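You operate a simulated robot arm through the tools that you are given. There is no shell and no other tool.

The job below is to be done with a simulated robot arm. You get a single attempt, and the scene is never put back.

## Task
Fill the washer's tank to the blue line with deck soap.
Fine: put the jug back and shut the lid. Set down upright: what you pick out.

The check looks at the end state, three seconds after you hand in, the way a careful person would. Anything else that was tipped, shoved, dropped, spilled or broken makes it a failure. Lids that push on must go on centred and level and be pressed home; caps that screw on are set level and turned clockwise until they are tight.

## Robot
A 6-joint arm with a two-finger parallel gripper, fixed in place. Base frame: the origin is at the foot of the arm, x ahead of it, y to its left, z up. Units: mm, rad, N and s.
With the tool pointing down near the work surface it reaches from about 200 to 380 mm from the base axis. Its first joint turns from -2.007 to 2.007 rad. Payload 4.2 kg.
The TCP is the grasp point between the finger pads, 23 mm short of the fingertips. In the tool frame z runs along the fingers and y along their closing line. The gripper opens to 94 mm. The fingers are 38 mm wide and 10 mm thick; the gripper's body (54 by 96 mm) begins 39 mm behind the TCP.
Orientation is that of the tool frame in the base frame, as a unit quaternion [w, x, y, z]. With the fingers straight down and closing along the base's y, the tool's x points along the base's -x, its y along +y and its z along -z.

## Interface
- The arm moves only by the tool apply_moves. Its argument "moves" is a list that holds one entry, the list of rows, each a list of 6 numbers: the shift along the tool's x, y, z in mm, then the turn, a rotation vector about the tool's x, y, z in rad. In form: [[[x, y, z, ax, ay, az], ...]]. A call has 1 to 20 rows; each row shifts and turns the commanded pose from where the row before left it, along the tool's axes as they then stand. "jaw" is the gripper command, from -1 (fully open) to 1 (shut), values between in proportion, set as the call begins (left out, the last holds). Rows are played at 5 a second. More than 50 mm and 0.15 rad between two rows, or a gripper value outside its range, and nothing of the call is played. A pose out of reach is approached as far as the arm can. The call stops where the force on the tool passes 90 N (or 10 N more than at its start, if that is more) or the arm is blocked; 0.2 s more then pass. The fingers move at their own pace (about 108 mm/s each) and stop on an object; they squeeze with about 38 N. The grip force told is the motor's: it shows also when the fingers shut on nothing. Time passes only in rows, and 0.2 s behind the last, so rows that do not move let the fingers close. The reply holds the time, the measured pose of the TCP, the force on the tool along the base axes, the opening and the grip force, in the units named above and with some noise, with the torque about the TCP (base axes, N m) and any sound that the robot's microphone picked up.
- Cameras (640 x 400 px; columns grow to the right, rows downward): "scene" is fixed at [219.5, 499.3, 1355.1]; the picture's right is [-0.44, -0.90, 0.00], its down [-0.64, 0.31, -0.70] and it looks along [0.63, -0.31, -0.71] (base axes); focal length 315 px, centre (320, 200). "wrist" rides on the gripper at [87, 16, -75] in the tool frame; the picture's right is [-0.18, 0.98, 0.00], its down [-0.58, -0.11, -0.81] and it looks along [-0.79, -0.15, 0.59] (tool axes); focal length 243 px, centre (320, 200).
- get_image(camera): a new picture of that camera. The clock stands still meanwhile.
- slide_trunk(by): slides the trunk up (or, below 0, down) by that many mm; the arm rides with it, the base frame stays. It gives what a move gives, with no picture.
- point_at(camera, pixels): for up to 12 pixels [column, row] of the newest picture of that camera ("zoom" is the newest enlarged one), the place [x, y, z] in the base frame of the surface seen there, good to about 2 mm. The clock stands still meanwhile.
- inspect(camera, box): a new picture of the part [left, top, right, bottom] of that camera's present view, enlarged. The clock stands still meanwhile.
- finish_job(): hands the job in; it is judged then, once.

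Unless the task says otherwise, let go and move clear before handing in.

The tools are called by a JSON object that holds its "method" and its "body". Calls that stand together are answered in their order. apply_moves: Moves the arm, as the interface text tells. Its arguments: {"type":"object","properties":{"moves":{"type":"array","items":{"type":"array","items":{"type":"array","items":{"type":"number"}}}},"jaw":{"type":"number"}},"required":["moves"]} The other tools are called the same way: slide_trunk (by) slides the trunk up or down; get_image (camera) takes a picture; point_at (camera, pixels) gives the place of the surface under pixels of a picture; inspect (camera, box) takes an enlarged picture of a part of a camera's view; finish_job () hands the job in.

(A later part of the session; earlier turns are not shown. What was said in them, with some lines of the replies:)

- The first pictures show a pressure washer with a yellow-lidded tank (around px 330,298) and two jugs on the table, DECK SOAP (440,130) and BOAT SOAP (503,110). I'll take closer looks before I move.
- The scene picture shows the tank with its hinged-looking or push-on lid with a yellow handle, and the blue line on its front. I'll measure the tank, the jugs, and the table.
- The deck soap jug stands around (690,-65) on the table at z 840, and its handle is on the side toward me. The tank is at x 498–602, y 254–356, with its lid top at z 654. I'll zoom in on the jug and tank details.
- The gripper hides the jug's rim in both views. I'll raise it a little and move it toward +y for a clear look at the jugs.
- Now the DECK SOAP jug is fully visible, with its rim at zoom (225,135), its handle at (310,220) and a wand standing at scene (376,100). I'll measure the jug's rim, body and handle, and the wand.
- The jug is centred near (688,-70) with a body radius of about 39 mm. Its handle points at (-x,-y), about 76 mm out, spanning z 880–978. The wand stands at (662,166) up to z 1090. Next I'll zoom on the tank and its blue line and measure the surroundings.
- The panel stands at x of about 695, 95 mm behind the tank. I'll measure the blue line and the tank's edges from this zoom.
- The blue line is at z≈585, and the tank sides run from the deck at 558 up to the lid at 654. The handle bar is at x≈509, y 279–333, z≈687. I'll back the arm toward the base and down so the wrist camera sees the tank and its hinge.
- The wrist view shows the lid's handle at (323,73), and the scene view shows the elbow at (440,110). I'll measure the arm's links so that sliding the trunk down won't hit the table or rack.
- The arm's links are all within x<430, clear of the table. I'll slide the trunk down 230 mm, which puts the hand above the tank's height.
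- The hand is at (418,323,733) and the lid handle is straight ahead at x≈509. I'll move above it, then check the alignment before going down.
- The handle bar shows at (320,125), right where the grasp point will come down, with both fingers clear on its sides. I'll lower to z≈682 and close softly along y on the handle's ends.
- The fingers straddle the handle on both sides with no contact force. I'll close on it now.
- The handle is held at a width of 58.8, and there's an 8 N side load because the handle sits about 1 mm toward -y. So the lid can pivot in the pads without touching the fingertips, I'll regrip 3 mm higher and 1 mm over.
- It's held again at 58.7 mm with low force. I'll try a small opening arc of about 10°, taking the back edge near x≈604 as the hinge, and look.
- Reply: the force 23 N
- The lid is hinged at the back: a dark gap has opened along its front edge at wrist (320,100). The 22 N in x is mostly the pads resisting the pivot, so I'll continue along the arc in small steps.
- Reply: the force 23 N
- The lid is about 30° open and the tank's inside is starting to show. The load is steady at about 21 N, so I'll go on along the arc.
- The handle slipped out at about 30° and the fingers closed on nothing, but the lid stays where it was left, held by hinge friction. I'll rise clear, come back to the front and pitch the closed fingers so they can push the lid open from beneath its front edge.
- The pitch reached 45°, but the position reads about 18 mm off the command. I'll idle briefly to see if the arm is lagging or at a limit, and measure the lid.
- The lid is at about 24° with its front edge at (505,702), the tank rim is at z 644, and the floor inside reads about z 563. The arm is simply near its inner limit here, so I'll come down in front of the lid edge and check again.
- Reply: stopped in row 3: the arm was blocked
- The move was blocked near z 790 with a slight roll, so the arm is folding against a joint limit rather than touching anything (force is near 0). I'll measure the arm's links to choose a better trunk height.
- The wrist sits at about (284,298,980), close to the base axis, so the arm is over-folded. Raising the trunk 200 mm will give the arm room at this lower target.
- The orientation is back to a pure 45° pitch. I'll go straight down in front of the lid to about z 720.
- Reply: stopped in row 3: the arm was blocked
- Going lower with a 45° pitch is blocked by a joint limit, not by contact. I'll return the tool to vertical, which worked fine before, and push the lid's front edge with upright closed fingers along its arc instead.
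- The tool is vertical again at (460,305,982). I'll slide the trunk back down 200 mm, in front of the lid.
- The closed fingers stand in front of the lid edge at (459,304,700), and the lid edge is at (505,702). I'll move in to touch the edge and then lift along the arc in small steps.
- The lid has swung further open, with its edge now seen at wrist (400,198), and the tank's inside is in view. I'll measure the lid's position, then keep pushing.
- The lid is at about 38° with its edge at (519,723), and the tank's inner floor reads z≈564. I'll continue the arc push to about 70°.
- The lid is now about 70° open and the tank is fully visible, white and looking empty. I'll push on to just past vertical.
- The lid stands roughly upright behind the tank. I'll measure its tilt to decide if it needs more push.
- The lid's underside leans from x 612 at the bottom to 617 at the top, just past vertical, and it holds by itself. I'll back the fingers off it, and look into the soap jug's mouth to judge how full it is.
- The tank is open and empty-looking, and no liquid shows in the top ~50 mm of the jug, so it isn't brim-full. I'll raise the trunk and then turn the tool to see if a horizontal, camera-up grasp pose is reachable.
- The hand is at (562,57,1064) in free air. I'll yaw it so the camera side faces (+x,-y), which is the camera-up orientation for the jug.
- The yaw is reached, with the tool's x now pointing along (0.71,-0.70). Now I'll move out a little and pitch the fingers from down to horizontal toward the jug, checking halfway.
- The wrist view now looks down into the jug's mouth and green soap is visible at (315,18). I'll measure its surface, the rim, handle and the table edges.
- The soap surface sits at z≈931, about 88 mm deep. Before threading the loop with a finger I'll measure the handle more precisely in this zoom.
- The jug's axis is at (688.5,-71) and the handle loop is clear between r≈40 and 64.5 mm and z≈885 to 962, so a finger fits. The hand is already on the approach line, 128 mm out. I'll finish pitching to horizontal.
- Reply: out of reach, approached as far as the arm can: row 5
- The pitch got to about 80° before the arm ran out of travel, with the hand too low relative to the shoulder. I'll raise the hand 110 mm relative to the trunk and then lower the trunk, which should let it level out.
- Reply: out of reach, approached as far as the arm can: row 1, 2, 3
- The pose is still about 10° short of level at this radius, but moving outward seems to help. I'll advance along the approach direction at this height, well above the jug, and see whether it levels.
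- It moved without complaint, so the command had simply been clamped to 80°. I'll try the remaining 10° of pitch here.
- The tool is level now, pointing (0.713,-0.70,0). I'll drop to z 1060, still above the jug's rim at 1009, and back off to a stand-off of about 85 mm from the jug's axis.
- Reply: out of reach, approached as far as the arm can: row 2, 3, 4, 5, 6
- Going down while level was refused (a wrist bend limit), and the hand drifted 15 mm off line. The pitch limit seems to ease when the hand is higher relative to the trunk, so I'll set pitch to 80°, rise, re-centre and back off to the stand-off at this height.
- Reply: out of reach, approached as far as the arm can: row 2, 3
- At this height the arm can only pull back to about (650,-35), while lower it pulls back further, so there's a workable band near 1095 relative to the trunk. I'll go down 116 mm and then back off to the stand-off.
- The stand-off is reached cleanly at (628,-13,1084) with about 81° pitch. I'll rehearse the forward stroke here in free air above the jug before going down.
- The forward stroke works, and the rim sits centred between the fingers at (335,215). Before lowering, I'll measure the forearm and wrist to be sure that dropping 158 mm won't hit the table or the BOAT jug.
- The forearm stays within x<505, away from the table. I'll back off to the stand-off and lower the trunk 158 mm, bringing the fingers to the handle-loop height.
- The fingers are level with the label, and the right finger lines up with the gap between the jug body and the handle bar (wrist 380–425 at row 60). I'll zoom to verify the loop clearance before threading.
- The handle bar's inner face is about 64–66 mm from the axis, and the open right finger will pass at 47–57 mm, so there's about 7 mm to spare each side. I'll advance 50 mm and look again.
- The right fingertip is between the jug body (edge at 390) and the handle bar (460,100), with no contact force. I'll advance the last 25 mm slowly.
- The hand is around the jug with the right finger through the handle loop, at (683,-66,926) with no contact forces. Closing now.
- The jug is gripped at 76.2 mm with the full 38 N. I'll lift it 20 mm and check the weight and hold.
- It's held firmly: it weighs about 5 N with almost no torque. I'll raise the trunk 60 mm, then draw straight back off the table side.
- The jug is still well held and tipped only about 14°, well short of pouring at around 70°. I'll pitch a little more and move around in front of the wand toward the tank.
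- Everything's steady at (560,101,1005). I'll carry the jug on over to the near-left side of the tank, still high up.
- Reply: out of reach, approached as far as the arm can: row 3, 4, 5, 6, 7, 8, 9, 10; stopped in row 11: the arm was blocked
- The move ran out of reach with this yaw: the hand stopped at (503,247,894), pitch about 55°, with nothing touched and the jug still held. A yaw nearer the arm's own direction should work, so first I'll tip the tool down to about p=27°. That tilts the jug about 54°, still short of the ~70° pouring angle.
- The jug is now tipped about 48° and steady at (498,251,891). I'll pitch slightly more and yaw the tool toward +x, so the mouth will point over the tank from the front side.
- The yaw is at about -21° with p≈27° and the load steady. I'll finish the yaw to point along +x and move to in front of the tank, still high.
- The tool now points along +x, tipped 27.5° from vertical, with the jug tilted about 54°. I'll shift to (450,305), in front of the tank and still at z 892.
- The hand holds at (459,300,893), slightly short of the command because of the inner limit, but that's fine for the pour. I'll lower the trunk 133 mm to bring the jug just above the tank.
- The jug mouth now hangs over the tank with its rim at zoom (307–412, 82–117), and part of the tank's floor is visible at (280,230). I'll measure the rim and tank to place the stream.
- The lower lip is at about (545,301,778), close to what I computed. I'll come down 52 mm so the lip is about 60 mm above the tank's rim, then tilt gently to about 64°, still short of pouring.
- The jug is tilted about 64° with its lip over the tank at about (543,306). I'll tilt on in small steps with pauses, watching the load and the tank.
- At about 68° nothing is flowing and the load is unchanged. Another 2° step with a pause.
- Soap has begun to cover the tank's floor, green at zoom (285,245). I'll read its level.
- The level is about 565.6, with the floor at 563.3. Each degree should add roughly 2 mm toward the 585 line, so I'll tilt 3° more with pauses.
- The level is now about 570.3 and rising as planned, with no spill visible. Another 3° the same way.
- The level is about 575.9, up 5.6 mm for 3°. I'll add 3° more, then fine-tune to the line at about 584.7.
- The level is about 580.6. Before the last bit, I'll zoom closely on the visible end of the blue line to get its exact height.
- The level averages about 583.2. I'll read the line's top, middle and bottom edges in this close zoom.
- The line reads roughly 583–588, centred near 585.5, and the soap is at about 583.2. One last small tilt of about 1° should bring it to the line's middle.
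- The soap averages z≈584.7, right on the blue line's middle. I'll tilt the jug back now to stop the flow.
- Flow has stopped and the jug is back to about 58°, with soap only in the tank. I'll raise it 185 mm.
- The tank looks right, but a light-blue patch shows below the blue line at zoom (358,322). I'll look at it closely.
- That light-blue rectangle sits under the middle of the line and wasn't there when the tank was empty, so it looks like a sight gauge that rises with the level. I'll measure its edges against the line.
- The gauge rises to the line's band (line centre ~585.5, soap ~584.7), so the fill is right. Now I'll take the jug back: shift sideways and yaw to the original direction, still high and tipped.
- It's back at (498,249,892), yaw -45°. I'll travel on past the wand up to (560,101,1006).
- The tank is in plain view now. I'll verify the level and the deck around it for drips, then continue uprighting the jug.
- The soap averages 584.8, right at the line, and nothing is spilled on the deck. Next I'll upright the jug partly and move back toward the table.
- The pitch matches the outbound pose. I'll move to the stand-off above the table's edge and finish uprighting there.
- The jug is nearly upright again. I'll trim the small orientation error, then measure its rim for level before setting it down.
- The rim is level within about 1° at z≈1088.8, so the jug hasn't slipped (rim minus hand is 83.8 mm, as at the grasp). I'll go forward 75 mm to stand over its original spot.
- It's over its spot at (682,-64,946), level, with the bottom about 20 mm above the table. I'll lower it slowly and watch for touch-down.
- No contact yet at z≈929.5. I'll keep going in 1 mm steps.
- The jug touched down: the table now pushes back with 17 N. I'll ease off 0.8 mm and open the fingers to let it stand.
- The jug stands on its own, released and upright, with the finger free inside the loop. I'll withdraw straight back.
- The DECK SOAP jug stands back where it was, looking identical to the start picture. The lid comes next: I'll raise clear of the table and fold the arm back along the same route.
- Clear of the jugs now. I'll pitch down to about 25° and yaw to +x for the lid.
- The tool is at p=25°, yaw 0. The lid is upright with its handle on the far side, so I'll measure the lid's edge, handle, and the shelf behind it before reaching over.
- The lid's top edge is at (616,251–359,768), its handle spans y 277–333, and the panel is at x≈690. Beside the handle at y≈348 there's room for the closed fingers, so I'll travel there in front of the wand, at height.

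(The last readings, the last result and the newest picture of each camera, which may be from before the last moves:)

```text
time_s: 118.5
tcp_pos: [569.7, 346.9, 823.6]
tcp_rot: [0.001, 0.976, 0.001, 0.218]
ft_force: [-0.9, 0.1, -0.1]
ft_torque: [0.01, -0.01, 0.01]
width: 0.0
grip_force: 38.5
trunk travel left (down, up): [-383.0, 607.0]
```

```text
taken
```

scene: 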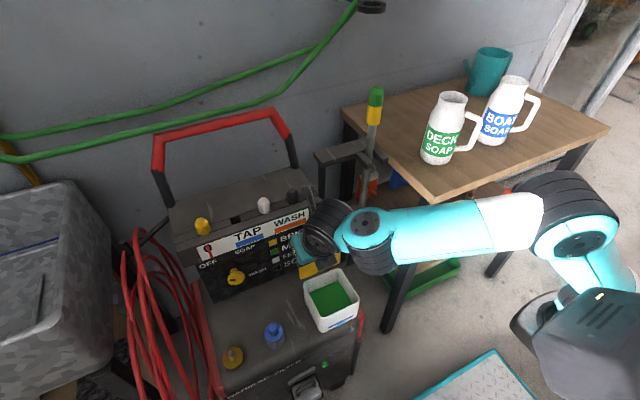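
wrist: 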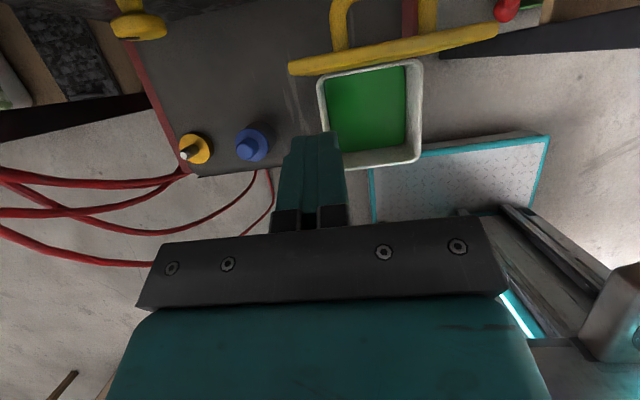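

The hand is at (570,347,824), just in front of the open lid. Reaching over will bring the wrist camera to about (692,331,928), so I'll check where the washer's red push-handle is.

{"method": "point_at", "body": {"camera": "scene", "pixels": [[275, 115], [287, 130], [293, 155], [296, 168], [264, 203], [293, 196], [230, 122], [158, 150], [306, 183], [202, 225]]}}

{"method": "point_at", "body": {"camera": "wrist", "pixels": [[320, 68], [400, 52], [480, 35], [340, 20], [380, 40], [300, 70]]}}

```text
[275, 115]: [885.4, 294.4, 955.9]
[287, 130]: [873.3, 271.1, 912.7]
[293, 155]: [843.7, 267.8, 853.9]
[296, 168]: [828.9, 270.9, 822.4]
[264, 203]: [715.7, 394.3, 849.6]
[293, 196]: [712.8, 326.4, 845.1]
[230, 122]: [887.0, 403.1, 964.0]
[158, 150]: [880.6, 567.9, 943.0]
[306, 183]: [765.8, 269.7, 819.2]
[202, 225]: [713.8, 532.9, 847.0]
```

```text
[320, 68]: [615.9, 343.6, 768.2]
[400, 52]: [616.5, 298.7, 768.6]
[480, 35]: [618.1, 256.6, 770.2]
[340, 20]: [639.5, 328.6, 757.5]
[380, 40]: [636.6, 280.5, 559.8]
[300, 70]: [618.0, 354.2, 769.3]
```

The red handle is far back (x>840) and the knobs top out near z 850, below the camera's path. I'll reach over the lid to x≈645, then lower the fingertip behind its top edge.

{"method": "apply_moves", "body": {"moves": [[[22.6, -0.4, 10.7, 0, 0, 0], [22.6, -0.4, 10.7, 0, 0, 0], [22.6, -0.4, 10.7, 0, 0, 0], [0, 0, 0, 0, 0, 0]]]}}

{"method": "get_image", "body": {"camera": "wrist"}}

{"method": "inspect", "body": {"camera": "scene", "box": [260, 190, 380, 300]}}

```text
time_s: 119.5
tcp_pos: [645.2, 349.2, 821.4]
tcp_rot: [0.0, 0.976, 0.002, 0.218]
ft_force: [-0.8, -0.5, -0.3]
ft_torque: [-0.03, 0.0, -0.01]
width: 0.1
grip_force: 38.2
trunk travel left (down, up): [-383.0, 607.0]
```

```text
taken
```

wrist: 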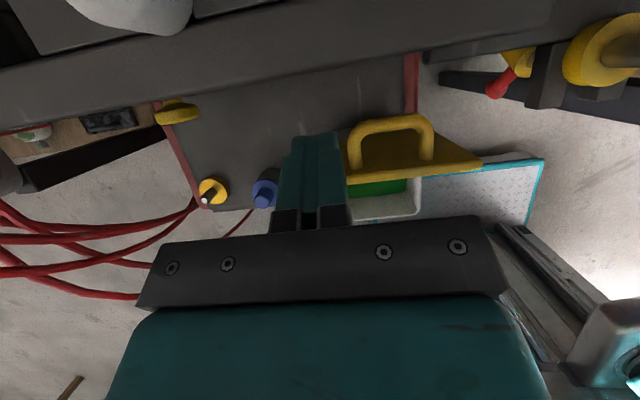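

```text
3.64 times, centred on (320, 245) of scene
```

zoom: 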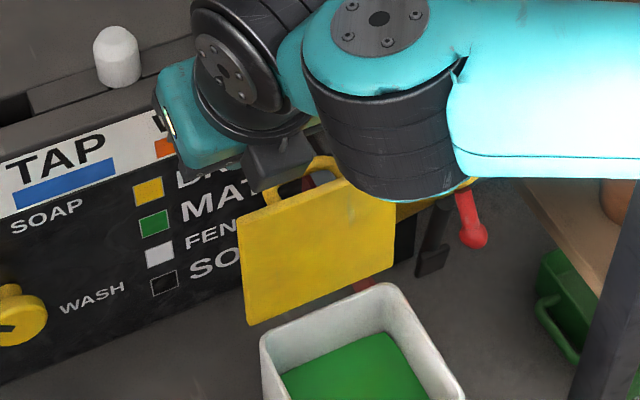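

The fingertips are beyond the lid's top edge, beside the handle: the handle's leg is at wrist (355,150) and the finger's edge at 345. I'll lower 36 mm behind the edge.

{"method": "apply_moves", "body": {"moves": [[[-3.9, -1, 8.2, 0, 0, 0], [-3.8, 0, 8.1, 0, 0, 0], [-3.8, 0, 8.1, 0, 0, 0], [-3.8, 0, 8.2, 0, 0, 0], [0, 0, 0, 0, 0, 0]]]}}

{"method": "get_image", "body": {"camera": "wrist"}}

```text
time_s: 120.7
tcp_pos: [644.7, 348.7, 786.6]
tcp_rot: [0.001, 0.976, 0.001, 0.217]
ft_force: [0.0, -0.3, -0.6]
ft_torque: [0.0, -0.01, 0.03]
width: 0.0
grip_force: 37.6
trunk travel left (down, up): [-383.0, 607.0]
```

```text
taken
```

wrist: 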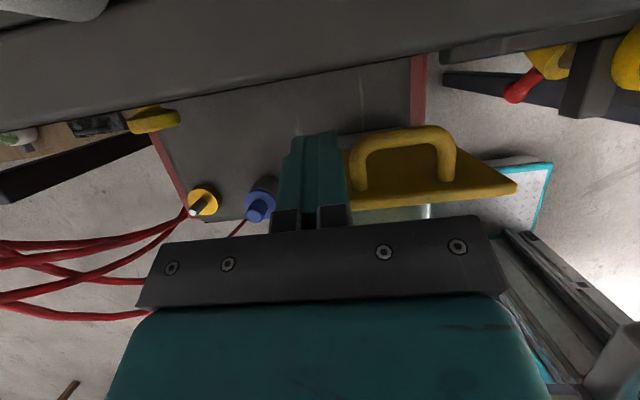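

The finger is behind the lid's edge and beside the handle, with no contact yet. I'll draw it toward the front, pushing the lid over.

{"method": "apply_moves", "body": {"moves": [[[-8.8, 0, -2.5, 0, 0, 0], [-8.8, 0, -2.5, 0, 0, 0], [-7.2, 0, -3.4, 0, 0, 0], [-7.3, 0, -3.2, 0, 0, 0], [-7.4, 0, -3.1, 0, 0, 0], [0, 0, 0, 0, 0, 0]]]}}

{"method": "get_image", "body": {"camera": "wrist"}}

{"method": "inspect", "body": {"camera": "scene", "box": [270, 215, 390, 325]}}

```text
time_s: 122.1
tcp_pos: [602.7, 348.9, 783.3]
tcp_rot: [0.001, 0.976, 0.0, 0.217]
ft_force: [-0.7, -0.2, 0.1]
ft_torque: [0.0, 0.0, -0.04]
width: 0.1
grip_force: 37.8
trunk travel left (down, up): [-383.0, 607.0]
```

```text
taken
```

wrist: 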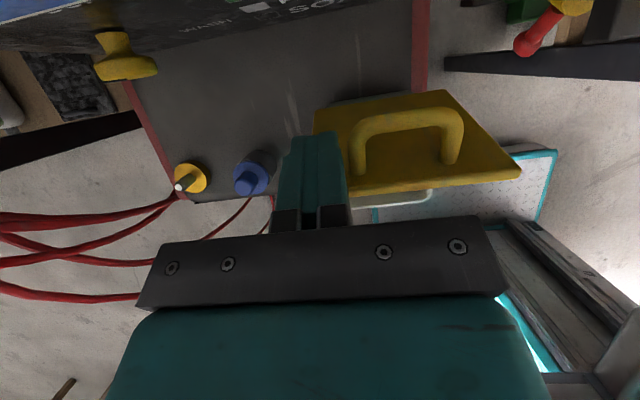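

```text
3.64 times, centred on (330, 270) of scene
```

zoom: 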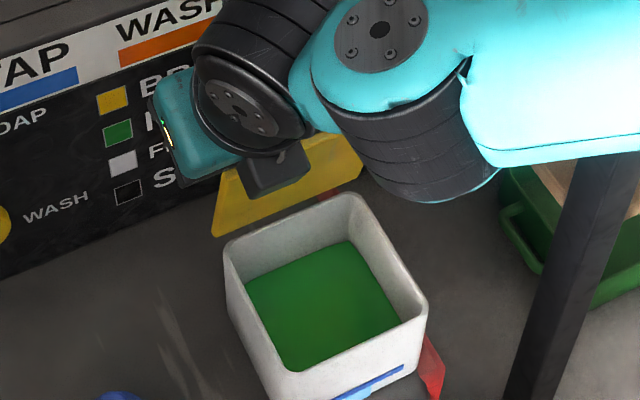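

The lid is tilting forward now with little force. I'll continue along the arc.

{"method": "apply_moves", "body": {"moves": [[[-9.0, 0, -2.0, 0, 0, 0], [-9.0, 0, -2.0, 0, 0, 0], [-9.2, 0, -0.45, 0, 0, 0], [-9.2, 0, -0.45, 0, 0, 0], [-9.1, 0, 1.1, 0, 0, 0], [-9.1, 0, 1.1, 0, 0, 0], [0, 0, 0, 0, 0, 0]]]}}

{"method": "get_image", "body": {"camera": "wrist"}}

{"method": "inspect", "body": {"camera": "scene", "box": [270, 215, 390, 325]}}

```text
time_s: 123.7
tcp_pos: [552.2, 348.1, 765.0]
tcp_rot: [0.0, 0.976, 0.002, 0.218]
ft_force: [0.0, -0.4, 0.4]
ft_torque: [0.02, 0.01, 0.0]
width: 0.0
grip_force: 38.3
trunk travel left (down, up): [-383.0, 607.0]
```

```text
taken
```

wrist: 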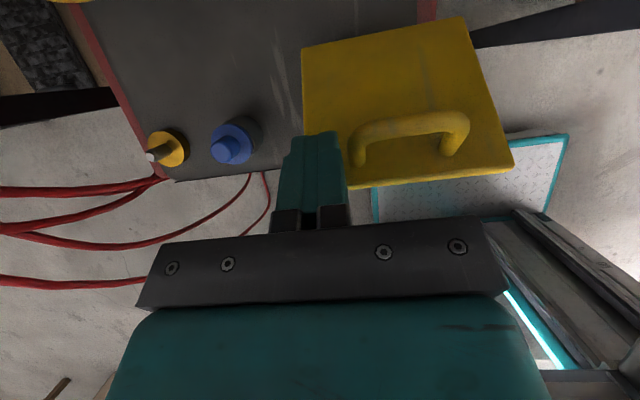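

```text
3.64 times, centred on (330, 270) of scene
```

zoom: 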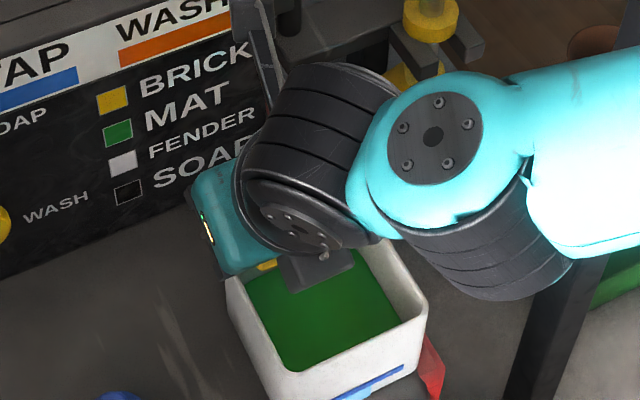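

The lid is about half closed and following smoothly. I'll continue down toward about 20°.

{"method": "apply_moves", "body": {"moves": [[[-9.2, 0, 4.0, 0, 0, 0], [-9.2, 0, 4.0, 0, 0, 0], [-8.2, 0, 4.2, 0, 0, 0], [-8.2, 0, 4.2, 0, 0, 0], [-7.3, 0, 5.6, 0, 0, 0], [-7.3, 0, 5.6, 0, 0, 0], [0, 0, 0, 0, 0, 0]]]}}

{"method": "get_image", "body": {"camera": "wrist"}}

{"method": "inspect", "body": {"camera": "scene", "box": [270, 235, 390, 345]}}

```text
time_s: 125.3
tcp_pos: [518.6, 348.6, 716.2]
tcp_rot: [0.002, 0.976, 0.0, 0.216]
ft_force: [-0.6, 0.2, 0.2]
ft_torque: [0.02, 0.03, -0.06]
width: 0.1
grip_force: 37.7
trunk travel left (down, up): [-383.0, 607.0]
```

```text
taken
```

wrist: 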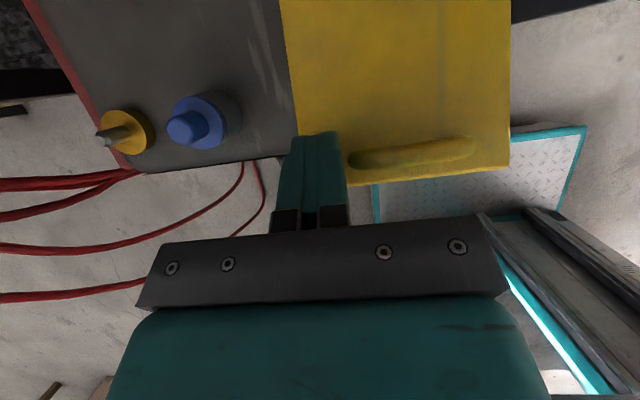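

```text
3.64 times, centred on (330, 290) of scene
```

zoom: 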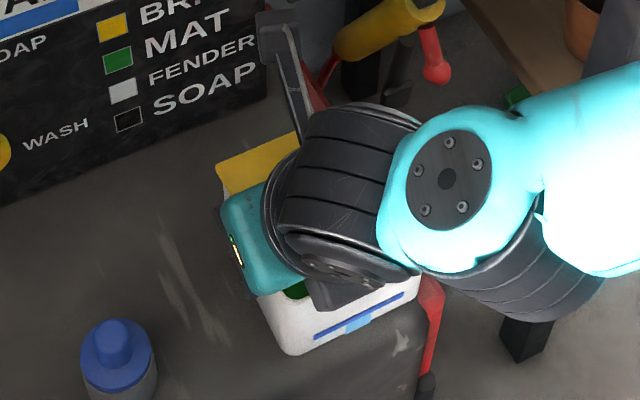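

The lid is nearly down. I'll press on to closed with small rows, watching the force.

{"method": "apply_moves", "body": {"moves": [[[-6.2, 0, 6.8, 0, 0, 0], [-6.2, 0, 6.8, 0, 0, 0], [-4.9, 0, 7.7, 0, 0, 0], [0, 0, 0, 0, 0, 0]]]}}

{"method": "apply_moves", "body": {"moves": [[[-1.7, 0, 3.6, 0, 0, 0], [-1.7, 0, 3.6, 0, 0, 0], [0, 0, 0, 0, 0, 0]]]}}

{"method": "inspect", "body": {"camera": "scene", "box": [270, 235, 390, 345]}}

```text
time_s: 126.3
tcp_pos: [511.6, 348.3, 691.8]
tcp_rot: [0.002, 0.976, 0.001, 0.218]
ft_force: [1.0, -0.1, -0.1]
ft_torque: [-0.02, 0.03, -0.01]
width: 0.0
grip_force: 37.9
trunk travel left (down, up): [-383.0, 607.0]
```

```text
time_s: 127.1
tcp_pos: [511.4, 349.4, 683.5]
tcp_rot: [0.0, 0.976, 0.001, 0.218]
ft_force: [-1.9, -2.3, 11.9]
ft_torque: [-0.06, 0.11, 0.14]
width: 0.2
grip_force: 38.2
trunk travel left (down, up): [-383.0, 607.0]
```

```text
3.64 times, centred on (330, 290) of scene
```

zoom: 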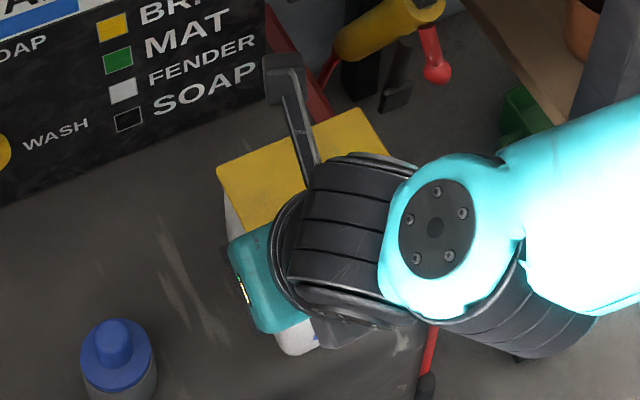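

The fingertip meets firm resistance (12 N) right at the closed height. I'll press slightly more, then lift straight off and inspect.

{"method": "apply_moves", "body": {"moves": [[[-0.4, 0, 0.9, 0, 0, 0], [0, 0, 0, 0, 0, 0]]]}}

{"method": "apply_moves", "body": {"moves": [[[4.3, 0, -9, 0, 0, 0], [12.8, 0, -27, 0, 0, 0], [17, 0, -36, 0, 0, 0], [17, 0, -36, 0, 0, 0], [17, 0, -36, 0, 0, 0], [0, 0, 0, 0, 0, 0]]]}}

{"method": "slide_trunk", "body": {"by": 150}}

{"method": "get_image", "body": {"camera": "scene"}}

{"method": "inspect", "body": {"camera": "scene", "box": [270, 235, 390, 345]}}

```text
time_s: 127.7
tcp_pos: [513.6, 349.2, 683.6]
tcp_rot: [-0.002, 0.976, 0.001, 0.218]
ft_force: [-2.9, -4.1, 26.4]
ft_torque: [-0.18, 0.26, 0.29]
width: 0.0
grip_force: 37.8
trunk travel left (down, up): [-383.0, 607.0]
```

```text
time_s: 129.1
tcp_pos: [513.3, 347.9, 841.2]
tcp_rot: [0.001, 0.976, 0.001, 0.217]
ft_force: [0.7, -0.1, 0.5]
ft_torque: [0.0, 0.01, 0.0]
width: 0.0
grip_force: 37.8
trunk travel left (down, up): [-383.0, 607.0]
```

```text
time_s: 130.8
tcp_pos: [513.3, 348.4, 991.6]
tcp_rot: [0.0, 0.976, 0.001, 0.218]
ft_force: [0.1, -0.1, 0.1]
ft_torque: [-0.01, 0.0, 0.01]
width: 0.0
grip_force: 38.1
trunk travel left (down, up): [-533.0, 457.0]
```

```text
taken
```

scene: 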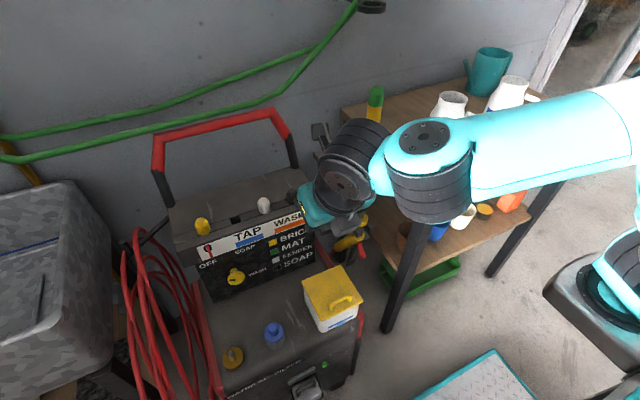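

```text
3.64 times, centred on (330, 290) of scene
```

zoom: 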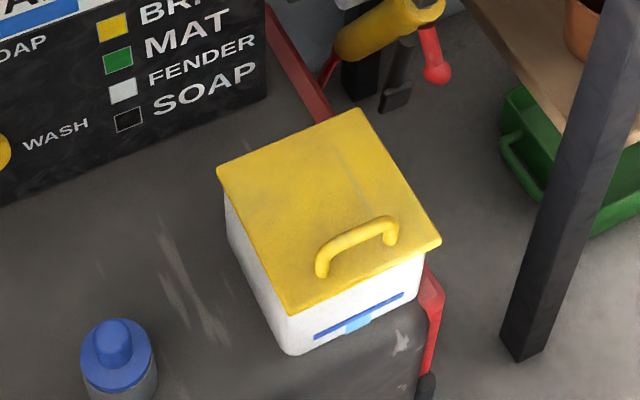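

The lid is down, looking just like at the start. I'll measure its corners to confirm it's fully shut.

{"method": "point_at", "body": {"camera": "zoom", "pixels": [[222, 175], [358, 114], [435, 240], [290, 308], [250, 200], [350, 150], [400, 200], [300, 250], [290, 290], [425, 238], [360, 232], [330, 255]]}}

{"method": "inspect", "body": {"camera": "scene", "box": [310, 285, 370, 335]}}

```text
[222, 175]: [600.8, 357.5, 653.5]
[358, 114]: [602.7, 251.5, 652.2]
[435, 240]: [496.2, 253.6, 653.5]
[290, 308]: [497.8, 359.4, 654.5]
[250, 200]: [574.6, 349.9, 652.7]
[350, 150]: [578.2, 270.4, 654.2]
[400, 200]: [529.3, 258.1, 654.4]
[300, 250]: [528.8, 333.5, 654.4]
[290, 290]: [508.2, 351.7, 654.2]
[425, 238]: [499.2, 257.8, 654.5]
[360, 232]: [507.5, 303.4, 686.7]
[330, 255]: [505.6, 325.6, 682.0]
```

```text
8.00 times, centred on (340, 310) of scene
```

zoom: 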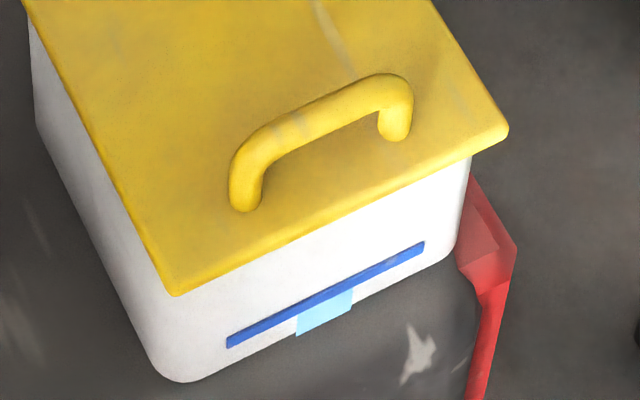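

The lid lies flat at z≈653–654.5 at every corner, so it's shut. I'll take a very close look at the gauge against the blue line, and check the jugs.

{"method": "inspect", "body": {"camera": "scene", "box": [330, 312, 350, 328]}}

{"method": "inspect", "body": {"camera": "scene", "box": [200, 300, 360, 400]}}

```text
16.00 times, centred on (340, 320) of scene
```

zoom: 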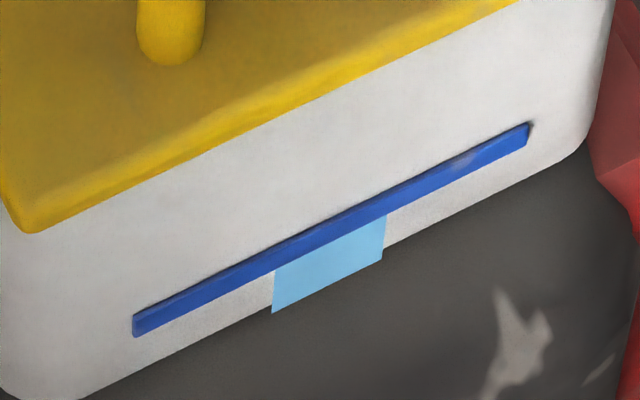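

```text
4.00 times, centred on (280, 350) of scene
```

zoom: 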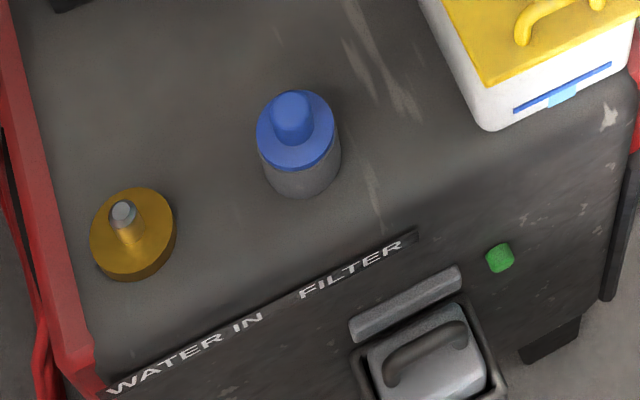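

The gauge's top sits within the blue line, the lid is shut flat, and the deck is clean. The DECK SOAP jug stands upright in its old spot, last seen at scene (440,130), and the hand is well clear at z 991. I'm handing in.

{"method": "finish_job", "body": {}}

```text
The job is handed in.
```

The washer's tank is filled to the blue line with deck soap, the lid is shut, and the DECK SOAP jug is back upright in its original spot. I've handed the job in, but I haven't seen the result of the check.

- **Fill level:** the soap surface averaged z ≈ 584.8 mm. The centre of the blue line reads about 585.5 mm, and the gauge on the tank front ends within the line.
- **Lid:** all four corners read 652–654.5 mm, matching the closed height at the start.
- **Jug:** it was put down where it was picked up, and the later pictures show it unchanged from the start. The BOAT SOAP jug was not touched.
- **Spills or knocks:** I saw no soap outside the tank and nothing shoved or tipped. While I was opening the lid, its handle slipped out of the fingers at about 30°. The lid stayed where it was, and I pushed it open from its front edge instead.
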